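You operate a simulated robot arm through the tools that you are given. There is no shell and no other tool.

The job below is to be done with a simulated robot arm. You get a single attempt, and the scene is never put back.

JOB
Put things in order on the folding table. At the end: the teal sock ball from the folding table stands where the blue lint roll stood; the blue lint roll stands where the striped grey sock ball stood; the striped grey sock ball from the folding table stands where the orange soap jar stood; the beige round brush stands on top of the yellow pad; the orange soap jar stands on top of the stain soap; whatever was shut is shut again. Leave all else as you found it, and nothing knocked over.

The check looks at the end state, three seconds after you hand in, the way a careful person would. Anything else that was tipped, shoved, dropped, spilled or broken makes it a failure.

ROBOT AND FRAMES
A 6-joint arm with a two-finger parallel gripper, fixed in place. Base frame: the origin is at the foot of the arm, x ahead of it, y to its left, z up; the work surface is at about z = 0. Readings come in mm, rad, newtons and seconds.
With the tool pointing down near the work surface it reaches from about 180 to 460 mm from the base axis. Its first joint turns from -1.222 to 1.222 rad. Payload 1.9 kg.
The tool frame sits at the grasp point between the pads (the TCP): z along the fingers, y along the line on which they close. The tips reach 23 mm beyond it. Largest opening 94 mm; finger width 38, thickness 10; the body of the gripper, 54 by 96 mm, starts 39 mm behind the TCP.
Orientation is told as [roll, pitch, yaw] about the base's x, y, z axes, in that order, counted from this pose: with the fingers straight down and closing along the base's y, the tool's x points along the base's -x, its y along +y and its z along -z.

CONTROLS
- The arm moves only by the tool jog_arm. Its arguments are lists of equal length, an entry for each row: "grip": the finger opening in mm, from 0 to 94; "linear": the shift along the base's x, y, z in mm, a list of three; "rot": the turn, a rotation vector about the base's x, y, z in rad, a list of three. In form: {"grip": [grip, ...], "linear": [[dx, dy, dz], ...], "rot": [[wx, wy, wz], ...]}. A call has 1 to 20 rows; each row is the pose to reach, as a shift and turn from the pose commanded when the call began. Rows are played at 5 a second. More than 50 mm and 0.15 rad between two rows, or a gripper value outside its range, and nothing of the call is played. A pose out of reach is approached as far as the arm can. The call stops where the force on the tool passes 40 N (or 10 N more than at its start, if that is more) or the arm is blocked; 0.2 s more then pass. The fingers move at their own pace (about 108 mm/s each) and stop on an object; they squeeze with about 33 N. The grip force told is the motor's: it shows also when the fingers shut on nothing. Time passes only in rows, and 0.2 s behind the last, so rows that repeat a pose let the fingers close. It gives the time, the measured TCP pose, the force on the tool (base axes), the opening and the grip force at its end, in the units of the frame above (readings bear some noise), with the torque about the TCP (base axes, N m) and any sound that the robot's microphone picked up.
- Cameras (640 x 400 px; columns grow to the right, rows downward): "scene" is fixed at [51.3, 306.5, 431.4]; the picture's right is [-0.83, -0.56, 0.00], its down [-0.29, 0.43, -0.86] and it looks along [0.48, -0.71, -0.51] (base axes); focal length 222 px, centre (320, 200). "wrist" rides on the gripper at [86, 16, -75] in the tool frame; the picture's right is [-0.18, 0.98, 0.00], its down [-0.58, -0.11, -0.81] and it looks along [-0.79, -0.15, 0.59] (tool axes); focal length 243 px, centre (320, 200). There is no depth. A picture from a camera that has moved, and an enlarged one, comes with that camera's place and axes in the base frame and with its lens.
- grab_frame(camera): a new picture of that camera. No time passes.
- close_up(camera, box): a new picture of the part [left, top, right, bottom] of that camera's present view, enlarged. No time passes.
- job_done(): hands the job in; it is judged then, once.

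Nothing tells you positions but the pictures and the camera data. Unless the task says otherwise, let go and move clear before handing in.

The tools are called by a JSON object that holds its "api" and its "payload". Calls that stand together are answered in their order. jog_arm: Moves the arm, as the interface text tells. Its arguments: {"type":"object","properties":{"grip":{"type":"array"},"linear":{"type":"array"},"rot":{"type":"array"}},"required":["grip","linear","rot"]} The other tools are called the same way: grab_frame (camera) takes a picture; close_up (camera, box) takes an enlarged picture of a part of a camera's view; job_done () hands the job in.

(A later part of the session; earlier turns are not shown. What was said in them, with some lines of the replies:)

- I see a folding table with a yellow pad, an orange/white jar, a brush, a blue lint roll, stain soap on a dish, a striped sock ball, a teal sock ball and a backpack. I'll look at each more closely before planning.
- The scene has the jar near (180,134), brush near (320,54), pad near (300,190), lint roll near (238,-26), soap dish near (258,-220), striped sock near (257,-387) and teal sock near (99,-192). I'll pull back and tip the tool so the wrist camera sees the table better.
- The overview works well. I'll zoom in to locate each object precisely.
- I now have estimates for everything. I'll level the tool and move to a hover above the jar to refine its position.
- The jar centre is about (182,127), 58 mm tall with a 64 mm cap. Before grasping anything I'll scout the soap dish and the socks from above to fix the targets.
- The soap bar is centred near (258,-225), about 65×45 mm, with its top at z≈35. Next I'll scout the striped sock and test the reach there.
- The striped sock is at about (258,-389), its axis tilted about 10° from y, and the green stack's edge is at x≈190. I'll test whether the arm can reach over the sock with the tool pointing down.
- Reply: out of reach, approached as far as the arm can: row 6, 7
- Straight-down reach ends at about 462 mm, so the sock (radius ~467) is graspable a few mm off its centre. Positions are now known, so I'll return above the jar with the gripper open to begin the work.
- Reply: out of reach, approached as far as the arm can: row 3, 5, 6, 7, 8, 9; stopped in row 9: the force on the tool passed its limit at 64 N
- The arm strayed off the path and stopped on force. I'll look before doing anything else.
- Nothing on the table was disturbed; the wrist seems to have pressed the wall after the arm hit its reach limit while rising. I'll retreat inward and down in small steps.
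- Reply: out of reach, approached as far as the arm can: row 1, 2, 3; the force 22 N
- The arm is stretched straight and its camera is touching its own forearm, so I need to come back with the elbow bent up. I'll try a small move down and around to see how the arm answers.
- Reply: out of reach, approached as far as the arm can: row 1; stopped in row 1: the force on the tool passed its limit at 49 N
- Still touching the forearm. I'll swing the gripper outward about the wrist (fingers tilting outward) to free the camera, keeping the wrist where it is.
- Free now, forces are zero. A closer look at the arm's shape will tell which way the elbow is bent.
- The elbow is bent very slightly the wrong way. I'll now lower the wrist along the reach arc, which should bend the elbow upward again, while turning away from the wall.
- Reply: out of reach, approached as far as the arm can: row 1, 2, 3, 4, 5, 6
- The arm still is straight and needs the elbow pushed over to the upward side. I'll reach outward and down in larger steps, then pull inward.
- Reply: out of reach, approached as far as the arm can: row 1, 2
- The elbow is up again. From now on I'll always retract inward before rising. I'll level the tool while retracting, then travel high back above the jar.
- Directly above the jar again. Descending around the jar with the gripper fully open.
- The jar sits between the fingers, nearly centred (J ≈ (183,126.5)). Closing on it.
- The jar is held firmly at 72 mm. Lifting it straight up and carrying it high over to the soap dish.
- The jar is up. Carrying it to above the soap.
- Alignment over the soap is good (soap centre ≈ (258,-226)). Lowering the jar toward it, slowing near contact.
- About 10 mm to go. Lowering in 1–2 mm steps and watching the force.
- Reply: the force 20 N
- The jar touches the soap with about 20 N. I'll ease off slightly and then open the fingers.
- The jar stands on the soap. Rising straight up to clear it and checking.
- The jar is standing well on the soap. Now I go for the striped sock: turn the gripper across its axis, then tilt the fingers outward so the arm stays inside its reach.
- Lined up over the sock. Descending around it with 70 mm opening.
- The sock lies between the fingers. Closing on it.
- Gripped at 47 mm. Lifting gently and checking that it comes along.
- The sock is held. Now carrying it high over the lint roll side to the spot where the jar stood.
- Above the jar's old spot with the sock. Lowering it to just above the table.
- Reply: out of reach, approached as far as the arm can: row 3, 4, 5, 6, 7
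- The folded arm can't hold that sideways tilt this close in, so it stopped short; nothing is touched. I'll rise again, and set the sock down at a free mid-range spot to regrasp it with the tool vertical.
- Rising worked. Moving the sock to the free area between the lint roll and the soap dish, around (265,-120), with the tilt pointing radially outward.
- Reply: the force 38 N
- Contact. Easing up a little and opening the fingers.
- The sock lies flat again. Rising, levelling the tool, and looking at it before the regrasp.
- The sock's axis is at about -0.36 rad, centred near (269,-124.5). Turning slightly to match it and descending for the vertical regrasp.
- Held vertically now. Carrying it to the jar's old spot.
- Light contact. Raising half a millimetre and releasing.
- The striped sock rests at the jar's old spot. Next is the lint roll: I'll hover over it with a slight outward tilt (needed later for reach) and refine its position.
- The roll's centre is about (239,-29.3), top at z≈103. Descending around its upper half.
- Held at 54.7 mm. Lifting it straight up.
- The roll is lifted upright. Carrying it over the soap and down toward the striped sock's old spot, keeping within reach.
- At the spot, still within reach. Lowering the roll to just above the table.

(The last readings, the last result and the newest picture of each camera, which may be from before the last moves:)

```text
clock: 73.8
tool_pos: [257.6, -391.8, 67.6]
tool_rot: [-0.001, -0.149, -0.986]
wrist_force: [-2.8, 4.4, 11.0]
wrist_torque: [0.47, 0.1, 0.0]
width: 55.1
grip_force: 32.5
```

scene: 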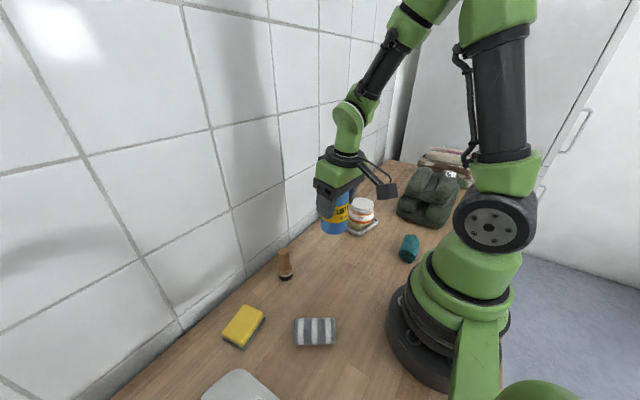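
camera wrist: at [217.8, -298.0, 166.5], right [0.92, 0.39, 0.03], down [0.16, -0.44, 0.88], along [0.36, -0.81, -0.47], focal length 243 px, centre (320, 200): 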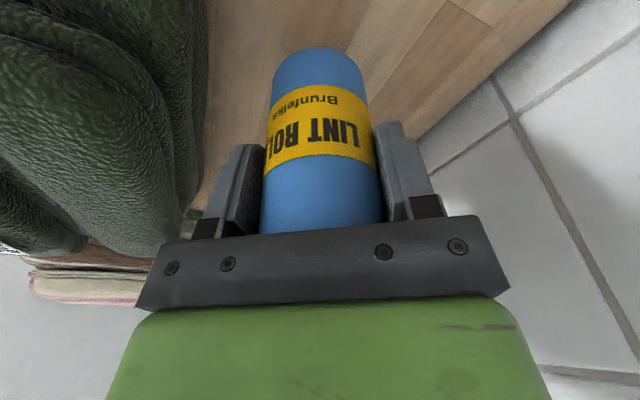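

Light contact. Releasing the roll.

{"api": "jog_arm", "payload": {"grip": [40, 57, 62, 70, 78, 78], "linear": [[0, 0, 0.3], [0, 0, 0.3], [0, 0, 0.3], [0, 0, 0.3], [0, 0, 0.3], [0, 0, 0.3]], "rot": [[0, 0, 0], [0, 0, 0], [0, 0, 0], [0, 0, 0], [0, 0, 0], [0, 0, 0]]}}

{"api": "grab_frame", "payload": {"camera": "wrist"}}

{"api": "close_up", "payload": {"camera": "scene", "box": [340, 140, 440, 240]}}

```text
clock: 75.2
tool_pos: [257.4, -390.3, 66.9]
tool_rot: [0.001, -0.151, -0.987]
wrist_force: [-0.6, 0.5, -0.3]
wrist_torque: [-0.01, -0.02, 0.02]
width: 77.9
grip_force: 0.0
```

```text
taken
camera wrist: at [217.9, -300.8, 127.2], right [0.92, 0.39, 0.03], down [0.16, -0.44, 0.88], along [0.36, -0.81, -0.47], focal length 243 px, centre (320, 200)
```

wrist: 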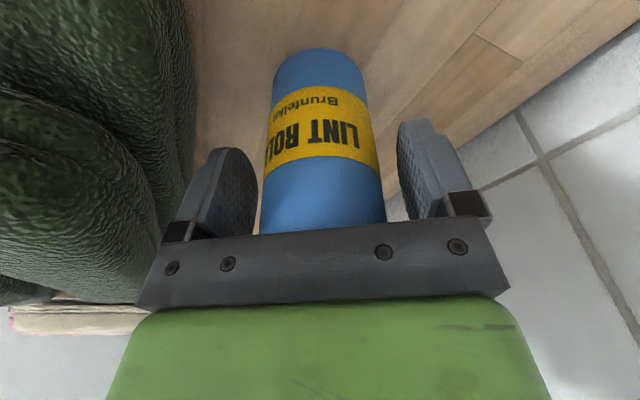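

```text
4.00 times, centred on (390, 190) of scene
camera zoom: at [51.3, 306.5, 431.4], right [-0.83, -0.56, 0.0], down [-0.29, 0.43, -0.86], along [0.48, -0.71, -0.51], focal length 888 px, centre (40, 240)
```

zoom: 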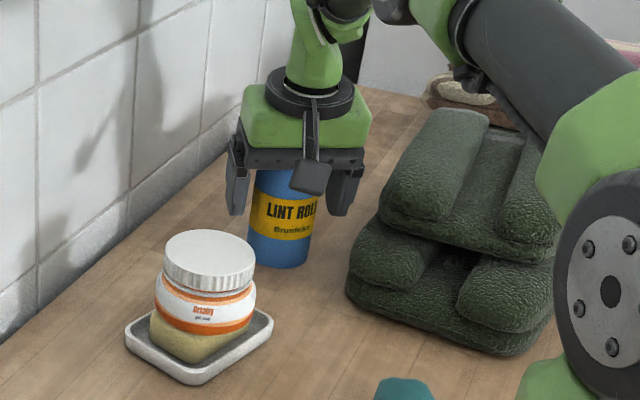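

The roll stands. Backing straight up, then inward.

{"api": "jog_arm", "payload": {"grip": [78, 78, 78, 78, 78, 78], "linear": [[0, 0, 15], [0, 0, 40], [0, 0, 65], [-6, 9, 80], [-18, 27, 90], [-32, 48, 95]], "rot": [[0, 0, 0], [0, 0, 0], [0, 0, 0], [0, 0, 0], [0, 0, 0], [0, 0, 0]]}}

{"api": "close_up", "payload": {"camera": "scene", "box": [330, 120, 450, 240]}}

{"api": "grab_frame", "payload": {"camera": "wrist"}}

```text
clock: 76.6
tool_pos: [225.1, -341.6, 162.4]
tool_rot: [0.0, -0.149, -0.987]
wrist_force: [-1.1, -0.1, 0.2]
wrist_torque: [0.01, 0.01, -0.01]
width: 77.9
grip_force: 0.1
```

```text
3.33 times, centred on (390, 180) of scene
camera zoom: at [51.3, 306.5, 431.4], right [-0.83, -0.56, 0.0], down [-0.29, 0.43, -0.86], along [0.48, -0.71, -0.51], focal length 740 px, centre (87, 267)
```

zoom: 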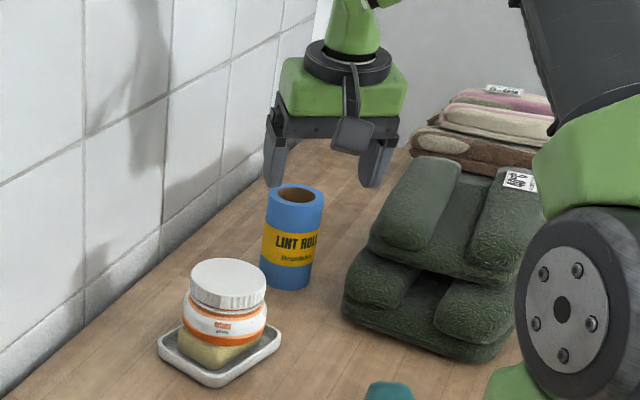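

```text
taken
camera wrist: at [185.2, -252.5, 222.4], right [0.92, 0.39, 0.03], down [0.16, -0.44, 0.88], along [0.36, -0.81, -0.47], focal length 243 px, centre (320, 200)
```

wrist: 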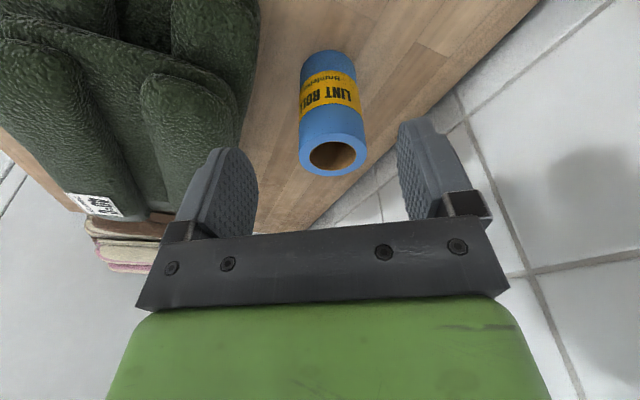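

The lint roll stands upright where the striped sock was. Next, the teal sock: levelling the tool and moving above it.

{"api": "jog_arm", "payload": {"grip": [78, 78], "linear": [[-10, 15, 10], [-20, 30, 25]], "rot": [[0.0625, 0.041, 0], [0.125, 0.0827, 0]]}}

{"api": "jog_arm", "payload": {"grip": [78, 78, 78, 78, 78, 78], "linear": [[-20, 24, 0], [-42, 49, 0], [-64, 74, 0], [-85, 98, 0], [-105, 120, 0], [-105, 121, -20]], "rot": [[0, 0, -0.09], [0, 0, -0.18], [0, 0, -0.27], [0, 0, -0.36], [0, 0, -0.453], [0, 0, -0.453]]}}

{"api": "grab_frame", "payload": {"camera": "wrist"}}

{"api": "grab_frame", "payload": {"camera": "scene"}}

```text
clock: 77.2
tool_pos: [205.6, -310.8, 187.0]
tool_rot: [-0.001, 0.001, -0.986]
wrist_force: [0.8, -0.4, 0.2]
wrist_torque: [-0.02, 0.02, -0.03]
width: 77.8
grip_force: 0.1
```

```text
clock: 78.6
tool_pos: [100.0, -190.2, 166.2]
tool_rot: [0.001, 0.001, -1.441]
wrist_force: [0.5, -0.3, 0.7]
wrist_torque: [-0.03, -0.01, -0.02]
width: 77.6
grip_force: 0.2
```

```text
taken
camera wrist: at [105.6, -102.6, 240.3], right [1.0, -0.05, 0.0], down [-0.03, -0.59, 0.81], along [-0.04, -0.81, -0.59], focal length 243 px, centre (320, 200)
```

wrist: 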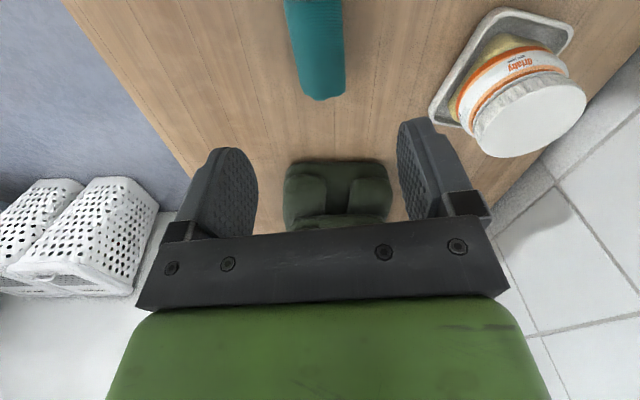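

```text
taken
```

scene: 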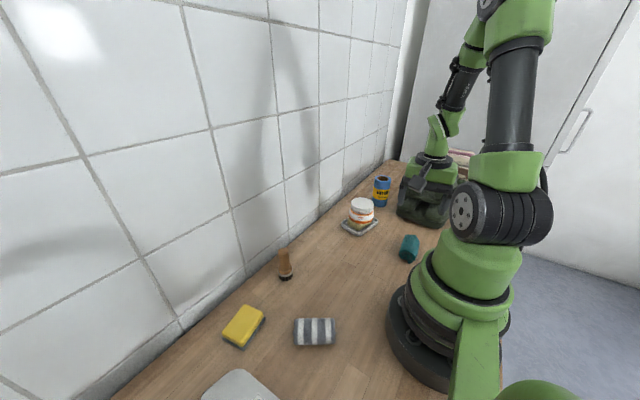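

The teal sock lies centred near (99.3,-191) under the gripper. Descending with a small yaw correction.

{"api": "jog_arm", "payload": {"grip": [78, 78, 78, 78, 78], "linear": [[-0.6, -0.9, -40], [-0.6, -0.9, -80], [-0.6, -0.9, -110], [-0.6, -0.9, -130], [-0.6, -0.9, -139]], "rot": [[0, 0, -0.04], [0, 0, -0.04], [0, 0, -0.04], [0, 0, -0.04], [0, 0, -0.04]]}}

{"api": "grab_frame", "payload": {"camera": "wrist"}}

{"api": "close_up", "payload": {"camera": "scene", "box": [340, 150, 500, 290]}}

```text
clock: 79.8
tool_pos: [99.6, -191.2, 28.0]
tool_rot: [0.0, 0.001, -1.479]
wrist_force: [-0.8, -1.3, 0.3]
wrist_torque: [0.02, -0.01, -0.03]
width: 77.9
grip_force: 0.0
```

```text
taken
camera wrist: at [108.3, -104.3, 101.8], right [1.0, -0.09, 0.0], down [-0.05, -0.59, 0.81], along [-0.08, -0.8, -0.59], focal length 243 px, centre (320, 200)
```

wrist: 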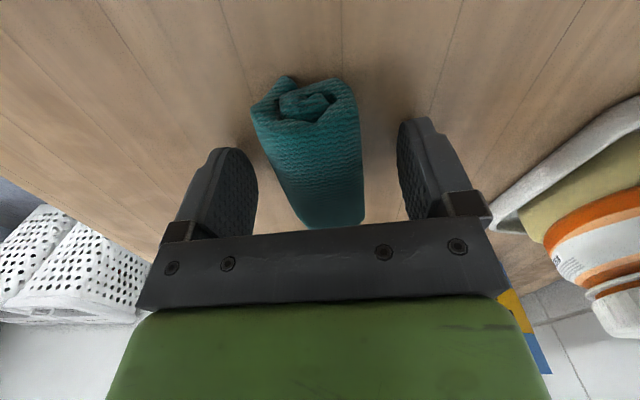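

```text
2.86 times, centred on (420, 220) of scene
camera zoom: at [51.3, 306.5, 431.4], right [-0.83, -0.56, 0.0], down [-0.29, 0.43, -0.86], along [0.48, -0.71, -0.51], focal length 634 px, centre (34, 143)
```

zoom: 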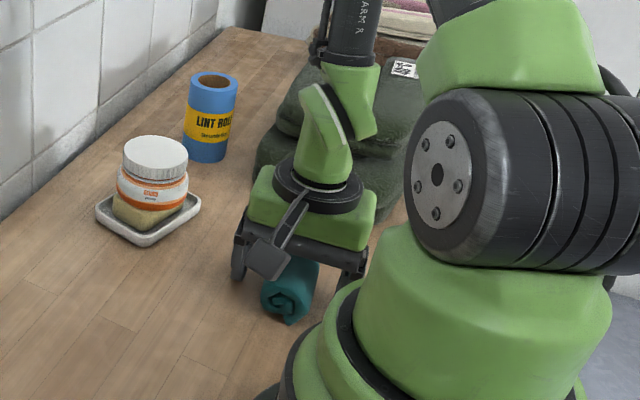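

{"api": "jog_arm", "payload": {"grip": [60, 45, 35, 25, 25], "linear": [[0, 0, 0], [0, 0, 0], [0, 0, 0], [0, 0, 0], [0, 0, 0]], "rot": [[0, 0, 0], [0, 0, 0], [0, 0, 0], [0, 0, 0], [0, 0, 0]]}}

{"api": "jog_arm", "payload": {"grip": [25, 25, 25, 25, 25, 25], "linear": [[0, 0, 10], [0, 0, 40], [0, 0, 80], [0, 0, 120], [0, 0, 155], [0, 0, 172]], "rot": [[0, 0, 0], [0, 0, 0], [0, 0, 0], [0, 0, 0], [0, 0, 0], [0, 0, 0]]}}

{"api": "grab_frame", "payload": {"camera": "wrist"}}

```text
clock: 81.0
tool_pos: [100.7, -191.6, 28.4]
tool_rot: [-0.001, 0.001, -1.479]
wrist_force: [0.2, -0.3, 0.1]
wrist_torque: [-0.01, -0.03, -0.02]
width: 47.4
grip_force: 33.0
```

```text
clock: 82.4
tool_pos: [101.9, -191.3, 200.5]
tool_rot: [0.0, 0.001, -1.479]
wrist_force: [-0.2, 0.8, -0.2]
wrist_torque: [0.0, -0.03, -0.01]
width: 47.0
grip_force: 33.3
```

```text
taken
camera wrist: at [109.4, -103.8, 274.2], right [1.0, -0.09, 0.0], down [-0.05, -0.59, 0.81], along [-0.07, -0.8, -0.59], focal length 243 px, centre (320, 200)
```

wrist: 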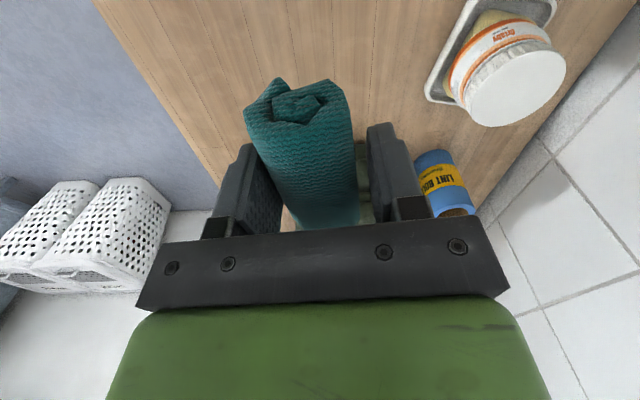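

The teal sock is held. Carrying it to where the lint roll stood, (239,-29).

{"api": "jog_arm", "payload": {"grip": [25, 25, 25, 25, 25, 25, 25, 25, 25, 25, 25, 25, 25], "linear": [[14, 8, 5], [28, 18, 5], [42, 29, 5], [56, 42, 5], [70, 56, 5], [84, 72, 5], [97, 88, 5], [110, 106, 5], [122, 125, 5], [132, 145, 5], [138.3, 162, 5], [138.3, 162, -35], [138.3, 162, -75]], "rot": [[0, 0, 0.12], [0, 0, 0.24], [0, 0, 0.36], [0, 0, 0.49], [0, 0, 0.62], [0, 0, 0.75], [0, 0, 0.88], [0, 0, 1.01], [0, 0, 1.13], [0, 0, 1.25], [0, 0, 1.359], [0, 0, 1.359], [0, 0, 1.359]]}}

{"api": "grab_frame", "payload": {"camera": "wrist"}}

{"api": "grab_frame", "payload": {"camera": "scene"}}

```text
clock: 85.2
tool_pos: [238.1, -29.6, 125.6]
tool_rot: [0.001, 0.0, -0.12]
wrist_force: [-1.3, 0.3, -0.3]
wrist_torque: [0.02, 0.04, 0.01]
width: 47.4
grip_force: 33.3
```

```text
taken
camera wrist: at [154.8, -4.0, 198.8], right [0.3, 0.95, 0.0], down [0.56, -0.18, 0.81], along [0.77, -0.24, -0.59], focal length 243 px, centre (320, 200)
```

wrist: 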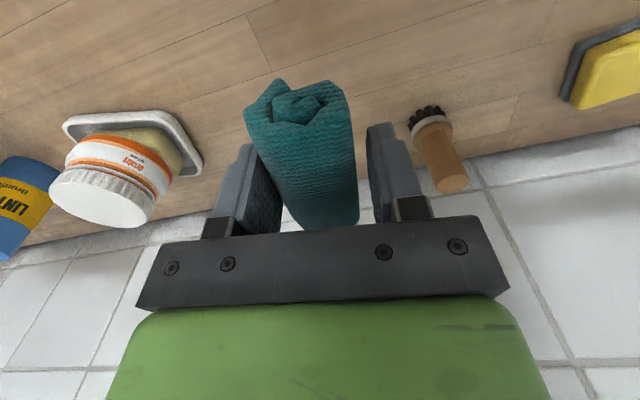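

```text
taken
```

scene: 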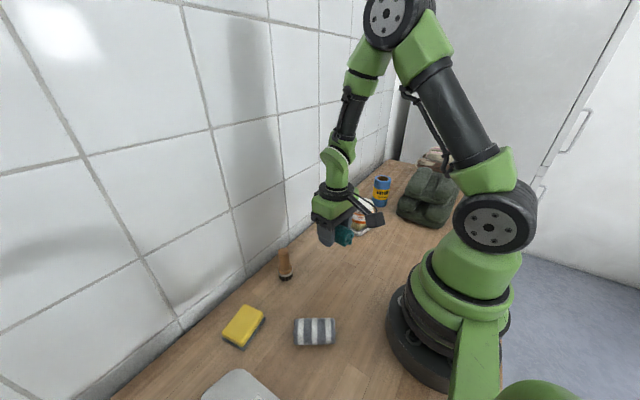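

Good, centred in the grip. Lowering.

{"api": "jog_arm", "payload": {"grip": [25, 25, 25, 25], "linear": [[0.3, 0.2, -40], [0.3, 0.2, -75], [0.3, 0.2, -92], [0.3, 0.2, -96]], "rot": [[0, 0, 0], [0, 0, 0], [0, 0, 0], [0, 0, 0]]}}

{"api": "jog_arm", "payload": {"grip": [25, 25], "linear": [[0, 0, -0.8], [0, 0, -1.4]], "rot": [[0, 0, 0], [0, 0, 0]]}}

```text
clock: 86.2
tool_pos: [238.3, -28.2, 28.0]
tool_rot: [0.0, -0.002, -0.119]
wrist_force: [-0.1, -0.1, -1.9]
wrist_torque: [0.0, 0.0, -0.01]
width: 47.3
grip_force: 32.8
```

```text
clock: 86.8
tool_pos: [239.4, -30.0, 28.4]
tool_rot: [0.001, -0.001, -0.119]
wrist_force: [-4.5, -5.4, 18.1]
wrist_torque: [-0.16, 0.04, 0.0]
width: 47.8
grip_force: 33.4
```

Contact. Easing up slightly and releasing, then rising.

{"api": "jog_arm", "payload": {"grip": [25, 48, 56, 66, 76, 76], "linear": [[0, 0, 0.5], [0, 0, 0.6], [0, 0, 0.6], [0, 0, 0.6], [0, 0, 0.6], [0, 0, 0.6]], "rot": [[0, 0, 0], [0, 0, 0], [0, 0, 0], [0, 0, 0], [0, 0, 0], [0, 0, 0]]}}

{"api": "jog_arm", "payload": {"grip": [76, 76, 76, 76, 76, 76], "linear": [[0, 0, 20], [0, 0, 55], [0, 0, 90], [0, 0, 125], [0, 0, 155], [0, 0, 165]], "rot": [[0, 0, 0], [0, 0, 0], [0, 0, 0], [0, 0, 0], [0, 0, 0], [0, 0, 0]]}}

{"api": "grab_frame", "payload": {"camera": "wrist"}}

{"api": "close_up", "payload": {"camera": "scene", "box": [220, 220, 380, 360]}}

```text
clock: 88.2
tool_pos: [238.1, -28.6, 28.1]
tool_rot: [-0.002, -0.001, -0.119]
wrist_force: [1.1, -0.2, 0.4]
wrist_torque: [-0.01, -0.03, 0.01]
width: 76.1
grip_force: 0.1
```

```text
clock: 89.6
tool_pos: [238.4, -31.0, 193.9]
tool_rot: [-0.001, 0.001, -0.12]
wrist_force: [0.0, 1.3, -0.7]
wrist_torque: [-0.01, -0.02, -0.02]
width: 76.0
grip_force: 0.0
```

```text
taken
camera wrist: at [154.8, -3.4, 267.3], right [0.3, 0.95, 0.0], down [0.56, -0.18, 0.81], along [0.77, -0.24, -0.59], focal length 243 px, centre (320, 200)
```

wrist: 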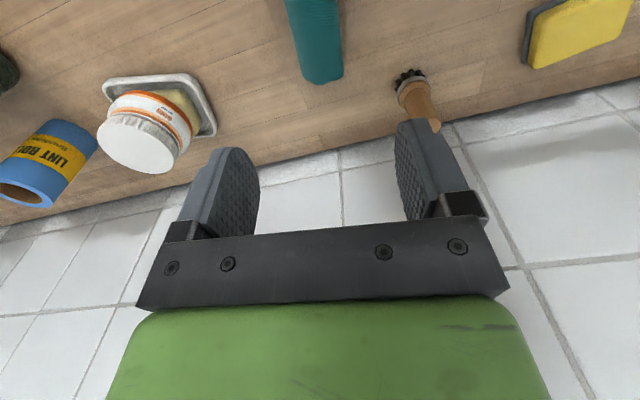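

```text
2.86 times, centred on (300, 290) of scene
camera zoom: at [51.3, 306.5, 431.4], right [-0.83, -0.56, 0.0], down [-0.29, 0.43, -0.86], along [0.48, -0.71, -0.51], focal length 634 px, centre (377, -57)
```

zoom: 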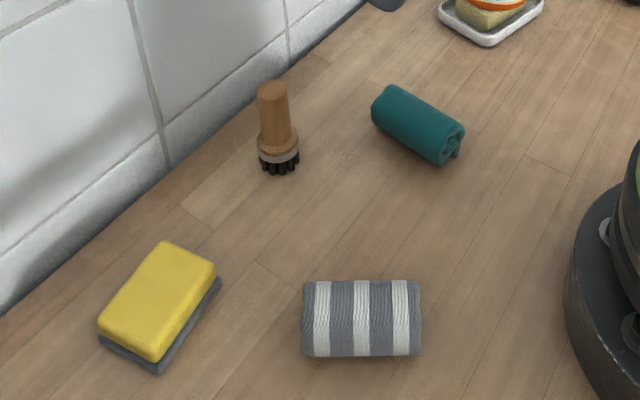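

Teal sock is at the roll's old spot and the striped sock at the jar's. Finally the brush: moving above it to refine its position.

{"api": "jog_arm", "payload": {"grip": [76, 76, 76, 76], "linear": [[20, 20, 0], [42, 42, 0], [63, 63, -8], [80.5, 82, -22]], "rot": [[0, 0, 0.07], [0, 0, 0.14], [0, 0, 0.21], [0, 0, 0.281]]}}

{"api": "grab_frame", "payload": {"camera": "wrist"}}

{"api": "close_up", "payload": {"camera": "wrist", "box": [240, 0, 400, 120]}}

{"api": "grab_frame", "payload": {"camera": "scene"}}

```text
clock: 90.6
tool_pos: [320.4, 52.6, 169.8]
tool_rot: [-0.001, 0.0, 0.162]
wrist_force: [-0.2, 0.9, 0.6]
wrist_torque: [0.0, -0.03, 0.0]
width: 76.0
grip_force: 0.2
```

```text
taken
camera wrist: at [231.5, 54.8, 244.0], right [0.02, 1.0, 0.0], down [0.59, -0.01, 0.81], along [0.81, -0.02, -0.59], focal length 243 px, centre (320, 200)
```

wrist: 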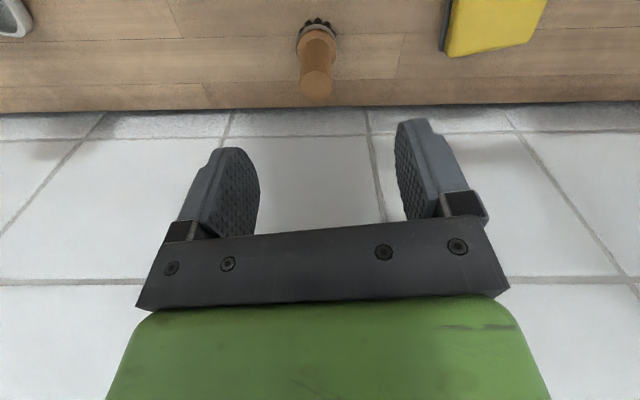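

```text
3.33 times, centred on (320, 60) of wrist
camera zoom: at [231.5, 54.8, 244.0], right [0.02, 1.0, 0.0], down [0.59, -0.01, 0.81], along [0.81, -0.02, -0.59], focal length 809 px, centre (320, 667)
```

zoom: 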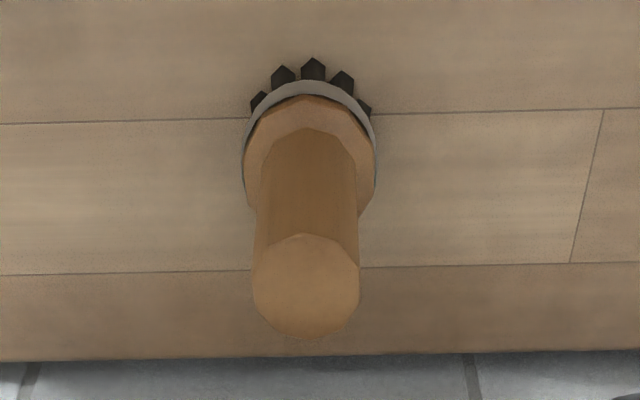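

```text
taken
```

scene: 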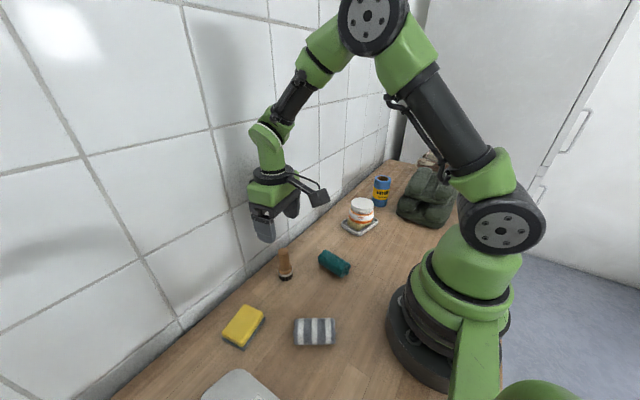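

The brush stands at (318,50), handle about 22 mm thick. Descending around the handle.

{"api": "jog_arm", "payload": {"grip": [70, 64, 60, 60, 60], "linear": [[-1.8, -2.3, -30], [-1.8, -2.3, -60], [-1.8, -2.3, -85], [-1.8, -2.3, -102], [-1.8, -2.3, -111]], "rot": [[0, 0, 0], [0, 0, 0], [0, 0, 0], [0, 0, 0], [0, 0, 0]]}}

{"api": "grab_frame", "payload": {"camera": "wrist"}}

{"api": "close_up", "payload": {"camera": "scene", "box": [220, 180, 360, 300]}}

```text
clock: 91.8
tool_pos: [318.6, 49.7, 61.1]
tool_rot: [-0.001, -0.001, 0.162]
wrist_force: [-0.5, -0.9, 0.9]
wrist_torque: [0.02, 0.05, 0.01]
width: 60.1
grip_force: 0.1
```

```text
taken
camera wrist: at [230.2, 52.2, 133.8], right [0.02, 1.0, 0.0], down [0.59, -0.01, 0.81], along [0.81, -0.02, -0.59], focal length 243 px, centre (320, 200)
```

wrist: 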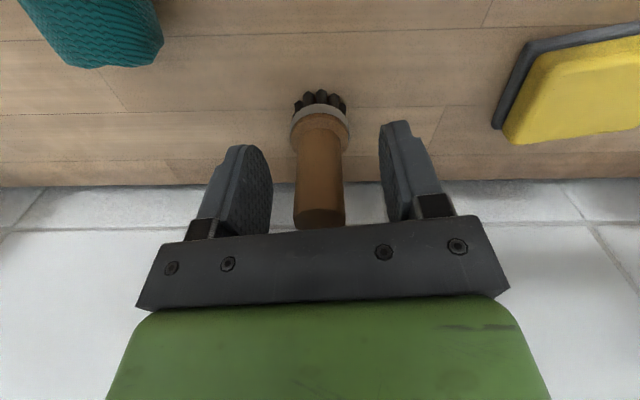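

```text
3.33 times, centred on (290, 240) of scene
camera zoom: at [51.3, 306.5, 431.4], right [-0.83, -0.56, 0.0], down [-0.29, 0.43, -0.86], along [0.48, -0.71, -0.51], focal length 740 px, centre (420, 67)
```

zoom: 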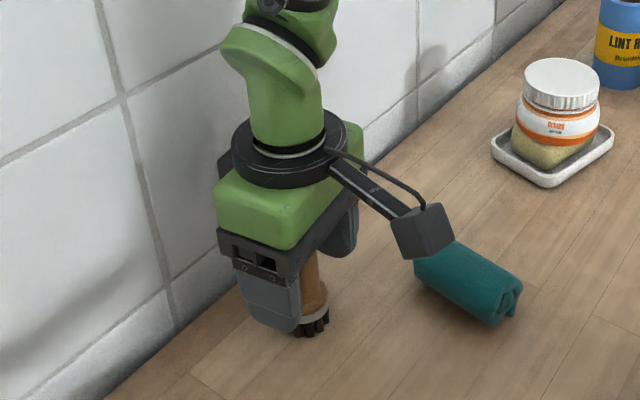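

{"api": "jog_arm", "payload": {"grip": [45, 32, 22, 12, 12, 12], "linear": [[0, 0, 0], [0, 0, 0], [0, 0, 0], [0, 0, 0], [0, 0, 0], [0, 0, 0]], "rot": [[0, 0, 0], [0, 0, 0], [0, 0, 0], [0, 0, 0], [0, 0, 0], [0, 0, 0]]}}

{"api": "jog_arm", "payload": {"grip": [12, 12, 12, 12], "linear": [[0, 0, 8], [0, 0, 30], [0, 0, 65], [0, 0, 90]], "rot": [[0, 0, 0], [0, 0, 0], [0, 0, 0], [0, 0, 0]]}}

{"api": "grab_frame", "payload": {"camera": "wrist"}}

{"api": "close_up", "payload": {"camera": "scene", "box": [220, 140, 360, 280]}}

```text
clock: 93.2
tool_pos: [318.1, 49.7, 60.8]
tool_rot: [0.001, 0.001, 0.164]
wrist_force: [-0.1, -0.3, 0.6]
wrist_torque: [-0.03, 0.01, 0.03]
width: 22.6
grip_force: 33.2
```

```text
clock: 94.2
tool_pos: [318.2, 50.1, 150.3]
tool_rot: [0.001, 0.001, 0.161]
wrist_force: [0.1, 0.0, -0.2]
wrist_torque: [0.01, 0.01, -0.02]
width: 22.4
grip_force: 33.8
```

```text
taken
camera wrist: at [230.0, 51.8, 224.7], right [0.02, 1.0, 0.0], down [0.59, -0.01, 0.81], along [0.81, -0.02, -0.59], focal length 243 px, centre (320, 200)
```

wrist: 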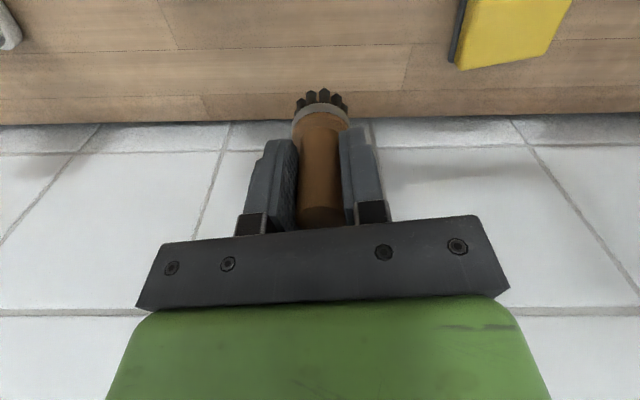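

```text
2.86 times, centred on (290, 210) of scene
camera zoom: at [51.3, 306.5, 431.4], right [-0.83, -0.56, 0.0], down [-0.29, 0.43, -0.86], along [0.48, -0.71, -0.51], focal length 634 px, centre (406, 171)
```

zoom: 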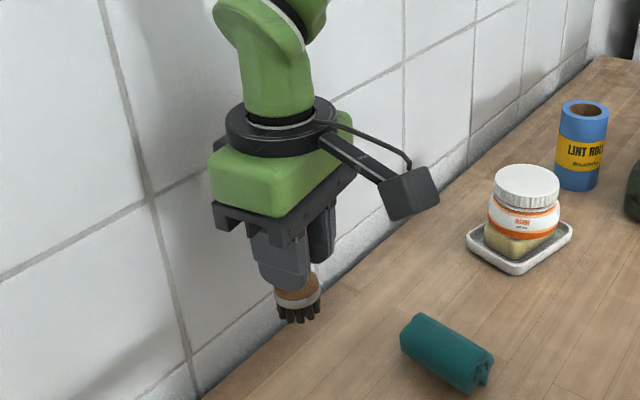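

The brush is held upright. Carrying it over to the yellow pad.

{"api": "jog_arm", "payload": {"grip": [12, 12, 12, 12, 12], "linear": [[-3, 30, 5], [-7, 65, 5], [-11, 100, 5], [-15, 128, 0], [-18.5, 140.5, -20]], "rot": [[0, 0, 0.08], [0, 0, 0.16], [0, 0, 0.24], [0, 0, 0.32], [0, 0, 0.4]]}}

{"api": "grab_frame", "payload": {"camera": "wrist"}}

{"api": "close_up", "payload": {"camera": "scene", "box": [190, 210, 350, 370]}}

```text
clock: 95.4
tool_pos: [298.6, 190.2, 129.8]
tool_rot: [0.001, 0.001, 0.562]
wrist_force: [0.4, -0.7, -0.9]
wrist_torque: [-0.01, -0.03, 0.01]
width: 22.5
grip_force: 33.2
```

```text
taken
camera wrist: at [217.2, 158.1, 203.0], right [-0.37, 0.93, 0.0], down [0.55, 0.22, 0.81], along [0.75, 0.3, -0.59], focal length 243 px, centre (320, 200)
```

wrist: 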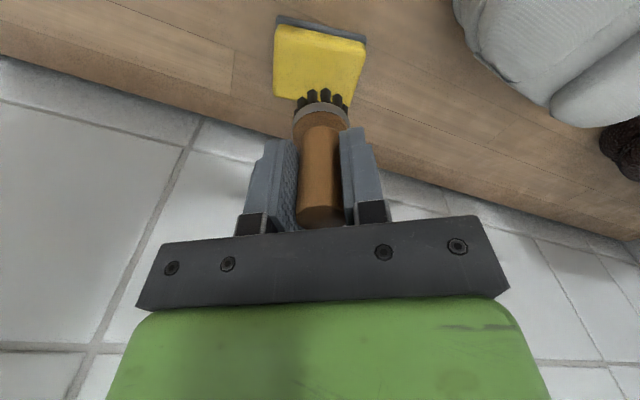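

```text
2.50 times, centred on (270, 290) of scene
camera zoom: at [51.3, 306.5, 431.4], right [-0.83, -0.56, 0.0], down [-0.29, 0.43, -0.86], along [0.48, -0.71, -0.51], focal length 555 px, centre (445, -25)
```

zoom: 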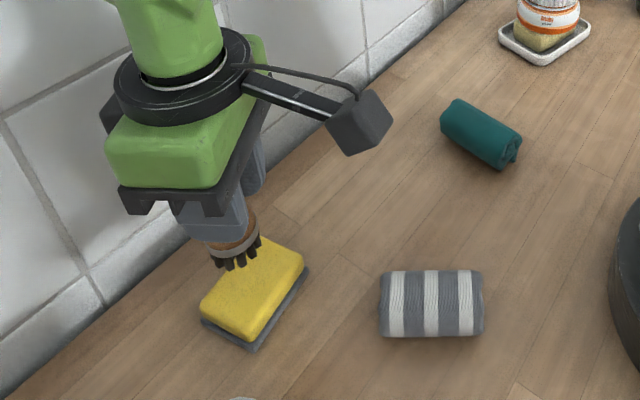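

Pad centre is about (300,189). Lowering the brush to just above it.

{"api": "jog_arm", "payload": {"grip": [12, 12, 12, 12], "linear": [[0.8, -1, -15], [0.8, -1, -28], [0.8, -1, -36], [0.8, -1, -38]], "rot": [[0, 0, 0], [0, 0, 0], [0, 0, 0], [0, 0, 0]]}}

{"api": "close_up", "payload": {"camera": "scene", "box": [210, 270, 290, 360]}}

{"api": "grab_frame", "payload": {"camera": "wrist"}}

```text
clock: 96.4
tool_pos: [300.8, 189.5, 91.7]
tool_rot: [-0.002, 0.0, 0.561]
wrist_force: [0.4, 1.0, -0.1]
wrist_torque: [0.02, 0.0, 0.02]
width: 22.5
grip_force: 32.9
```

```text
4.44 times, centred on (250, 315) of scene
camera zoom: at [51.3, 306.5, 431.4], right [-0.83, -0.56, 0.0], down [-0.29, 0.43, -0.86], along [0.48, -0.71, -0.51], focal length 986 px, centre (631, -311)
```

zoom: 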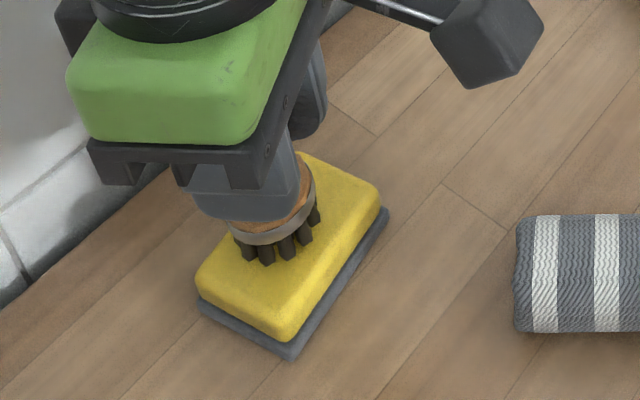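

```text
taken
camera wrist: at [218.3, 157.1, 165.5], right [-0.37, 0.93, 0.0], down [0.55, 0.22, 0.81], along [0.75, 0.3, -0.59], focal length 243 px, centre (320, 200)
```

wrist: 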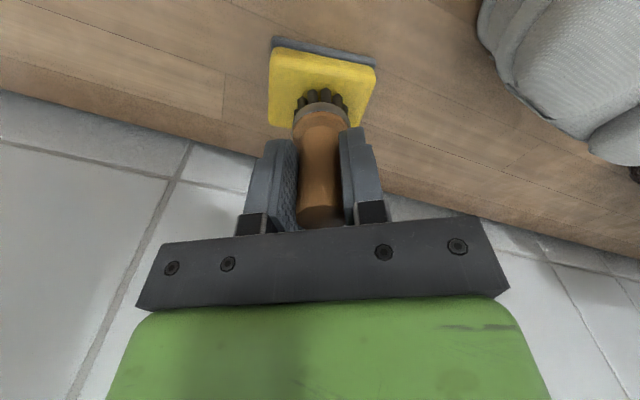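

{"api": "jog_arm", "payload": {"grip": [12, 12, 12], "linear": [[0, 0, -1.5], [0, 0, -3], [0, 0, -4]], "rot": [[0, 0, 0], [0, 0, 0], [0, 0, 0]]}}

```text
clock: 97.2
tool_pos: [300.1, 190.0, 87.5]
tool_rot: [0.0, 0.001, 0.562]
wrist_force: [-0.2, 0.0, -1.0]
wrist_torque: [0.01, -0.03, -0.02]
width: 22.6
grip_force: 33.4
```

{"api": "jog_arm", "payload": {"grip": [12, 12, 12], "linear": [[0, 0, -1], [0, 0, -2], [0, 0, -2.5]], "rot": [[0, 0, 0], [0, 0, 0], [0, 0, 0]]}}

{"api": "close_up", "payload": {"camera": "scene", "box": [210, 270, 290, 360]}}

```text
clock: 98.0
tool_pos: [300.9, 191.4, 85.9]
tool_rot: [0.0, -0.003, 0.563]
wrist_force: [-1.8, -0.9, 26.8]
wrist_torque: [0.06, -0.03, 0.04]
width: 22.5
grip_force: 32.9
```

```text
4.44 times, centred on (250, 315) of scene
camera zoom: at [51.3, 306.5, 431.5], right [-0.83, -0.56, 0.0], down [-0.29, 0.43, -0.86], along [0.48, -0.71, -0.51], focal length 986 px, centre (631, -311)
```

zoom: 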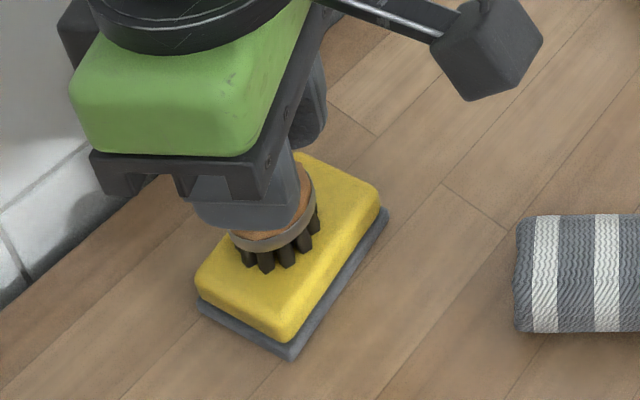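

Contact with the pad. Easing up a bit and opening the fingers evenly.

{"api": "jog_arm", "payload": {"grip": [12, 12, 26, 34, 46, 56, 56], "linear": [[0, 0, 0.5], [0, 0, 0.7], [0, 0, 0.7], [0, 0, 0.7], [0, 0, 0.7], [0, 0, 0.7], [0, 0, 0.7]], "rot": [[0, 0, 0], [0, 0, 0], [0, 0, 0], [0, 0, 0], [0, 0, 0], [0, 0, 0], [0, 0, 0]]}}

{"api": "grab_frame", "payload": {"camera": "wrist"}}

{"api": "close_up", "payload": {"camera": "scene", "box": [210, 270, 290, 360]}}

```text
clock: 99.6
tool_pos: [300.9, 188.9, 86.5]
tool_rot: [0.001, 0.001, 0.562]
wrist_force: [0.6, -0.3, 0.6]
wrist_torque: [0.01, 0.03, -0.01]
width: 56.1
grip_force: 0.1
```

```text
taken
camera wrist: at [218.2, 157.1, 160.1], right [-0.37, 0.93, 0.0], down [0.55, 0.22, 0.81], along [0.75, 0.3, -0.59], focal length 243 px, centre (320, 200)
```

wrist: 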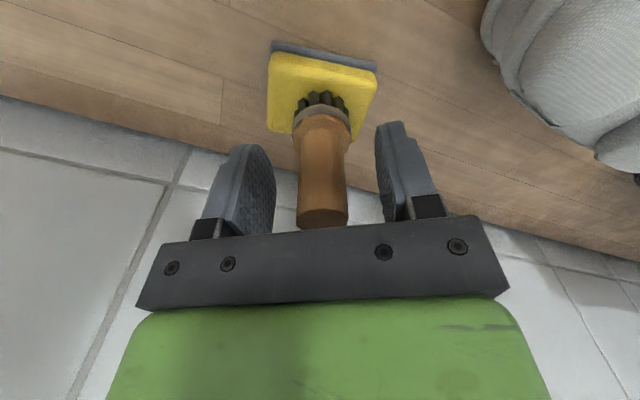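

```text
4.44 times, centred on (250, 315) of scene
camera zoom: at [51.3, 306.5, 431.4], right [-0.83, -0.56, 0.0], down [-0.29, 0.43, -0.86], along [0.48, -0.71, -0.51], focal length 986 px, centre (631, -311)
```

zoom: 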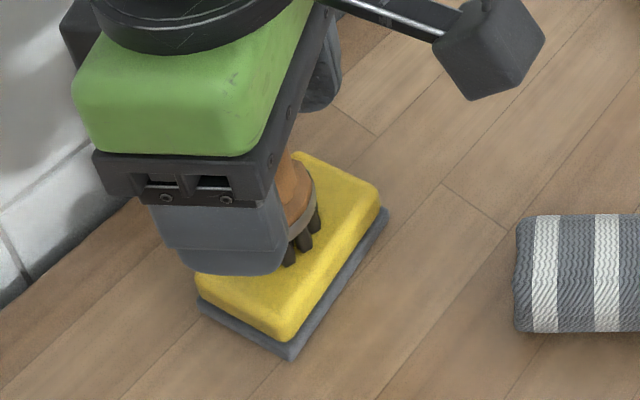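

The brush stands free on the pad. Rising straight up and clear.

{"api": "jog_arm", "payload": {"grip": [56, 56, 56, 56, 56], "linear": [[0, 0, 15], [0, 0, 40], [0, 0, 70], [0, 0, 95], [-20, -15, 110]], "rot": [[0, 0, 0], [0, 0, 0], [0, 0, 0], [0, 0, 0], [0, 0, 0]]}}

{"api": "jog_arm", "payload": {"grip": [56, 56, 56, 56, 56, 56, 56], "linear": [[-10, -30, 20], [-20, -60, 40], [-25, -90, 60], [-30, -125, 80], [-32, -150, 100], [-32, -170, 120], [-32, -175, 130]], "rot": [[0, 0, -0.08], [0, 0, -0.16], [0, 0, -0.24], [0, 0, -0.32], [0, 0, -0.4], [0, 0, -0.48], [0, 0, -0.55]]}}

{"api": "grab_frame", "payload": {"camera": "scene"}}

{"api": "grab_frame", "payload": {"camera": "wrist"}}

```text
clock: 100.8
tool_pos: [279.8, 174.6, 195.9]
tool_rot: [0.001, 0.0, 0.564]
wrist_force: [0.7, 0.6, 0.3]
wrist_torque: [-0.02, 0.01, 0.01]
width: 55.8
grip_force: 0.1
```

```text
clock: 102.4
tool_pos: [248.1, -0.8, 327.8]
tool_rot: [-0.001, 0.0, 0.011]
wrist_force: [0.2, -0.3, 0.6]
wrist_torque: [-0.01, -0.03, -0.02]
width: 55.9
grip_force: 0.1
```

```text
taken
```

scene: 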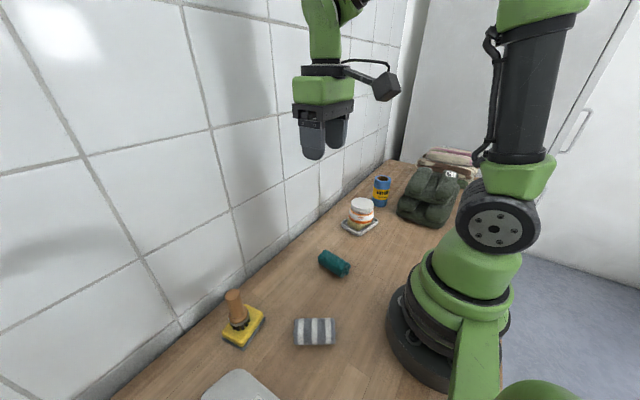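

```text
taken
camera wrist: at [161.2, 14.6, 401.0], right [0.17, 0.98, 0.0], down [0.58, -0.1, 0.81], along [0.79, -0.14, -0.59], focal length 243 px, centre (320, 200)
```

wrist: 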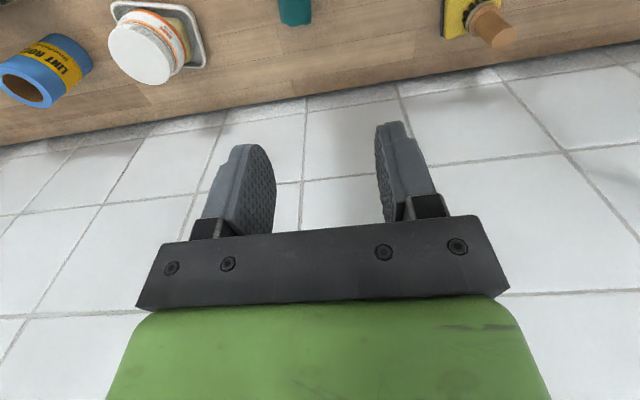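

Everything seems in place. I'll check each result closely before handing in.

{"api": "close_up", "payload": {"camera": "scene", "box": [200, 260, 360, 400]}}

{"api": "close_up", "payload": {"camera": "scene", "box": [310, 140, 470, 290]}}

```text
2.86 times, centred on (280, 330) of scene
camera zoom: at [51.3, 306.5, 431.4], right [-0.83, -0.56, 0.0], down [-0.29, 0.43, -0.86], along [0.48, -0.71, -0.51], focal length 634 px, centre (434, -171)
```

zoom: 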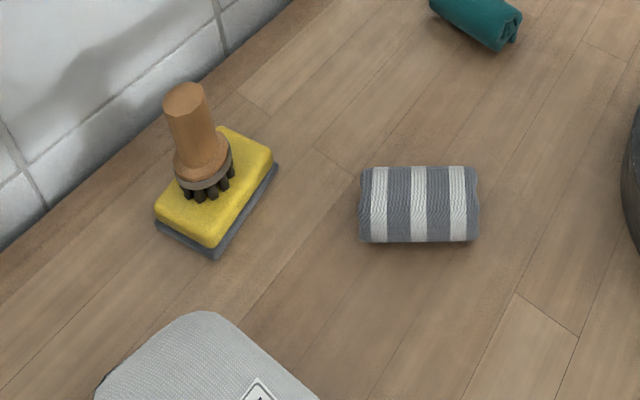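

```text
2.67 times, centred on (390, 215) of scene
camera zoom: at [51.3, 306.5, 431.4], right [-0.83, -0.56, 0.0], down [-0.29, 0.43, -0.86], along [0.48, -0.71, -0.51], focal length 592 px, centre (133, 160)
```

zoom: 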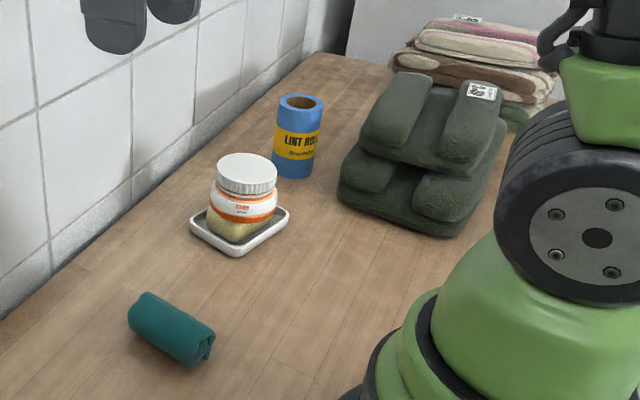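

The brush may be leaning slightly; I'll zoom in further to judge.

{"api": "close_up", "payload": {"camera": "scene", "box": [220, 275, 280, 355]}}

{"api": "close_up", "payload": {"camera": "wrist", "box": [420, 0, 540, 80]}}

```text
5.00 times, centred on (250, 315) of scene
camera zoom: at [51.3, 306.5, 431.4], right [-0.83, -0.56, 0.0], down [-0.29, 0.43, -0.86], along [0.48, -0.71, -0.51], focal length 1109 px, centre (670, -375)
```

zoom: 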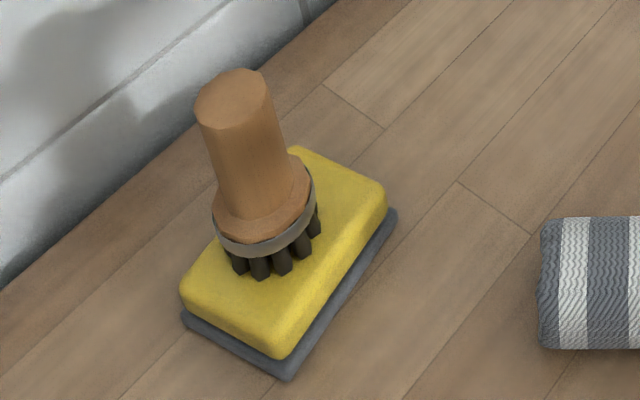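

```text
5.00 times, centred on (480, 40) of wrist
camera zoom: at [161.2, 14.6, 401.0], right [0.17, 0.98, 0.0], down [0.58, -0.1, 0.81], along [0.79, -0.14, -0.59], focal length 1213 px, centre (-480, 1000)
```

zoom: 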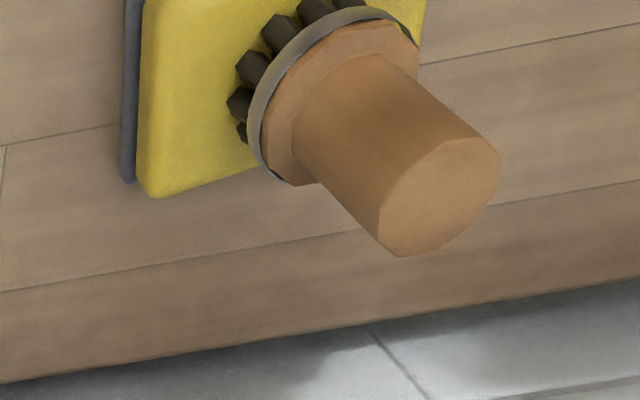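

All five placements check out: the teal sock is at the roll's old spot, the roll stands where the striped sock lay, and the striped sock lies at the jar's old spot. The brush stands upright on the pad, the closed jar stands on the soap, and nothing else was moved. The gripper is empty and clear, so I'm handing in.

{"api": "job_done", "payload": {}}

```text
The job is handed in.
```

The job is handed in, and all five items looked in place in the last pictures I took. The result of the check has not come back to me.

- **Teal sock ball:** it lies where the blue lint roll stood, within about 2 mm by the pictures.
- **Blue lint roll:** it stands upright where the striped grey sock ball was, also close to the original spot.
- **Striped grey sock ball:** it lies where the orange soap jar stood.
- **Orange soap jar:** it stands on top of the stain soap, lid on.
- **Beige round brush:** it stands on the yellow pad. It looked slightly tilted in one picture, but the measurements say it is upright.

Two things did not go smoothly:

- **Arm stop:** early on the arm overreached and pressed its own camera against its forearm, stopping on force twice (64 N, then 49 N). I backed it out, and the pictures showed nothing on the table had moved.
- **Extra set-down:** I put the striped sock down once at a free spot between the lint roll and the soap to regrip it, then carried it on.

I opened nothing, and the gripper was empty and clear of everything when I handed in.
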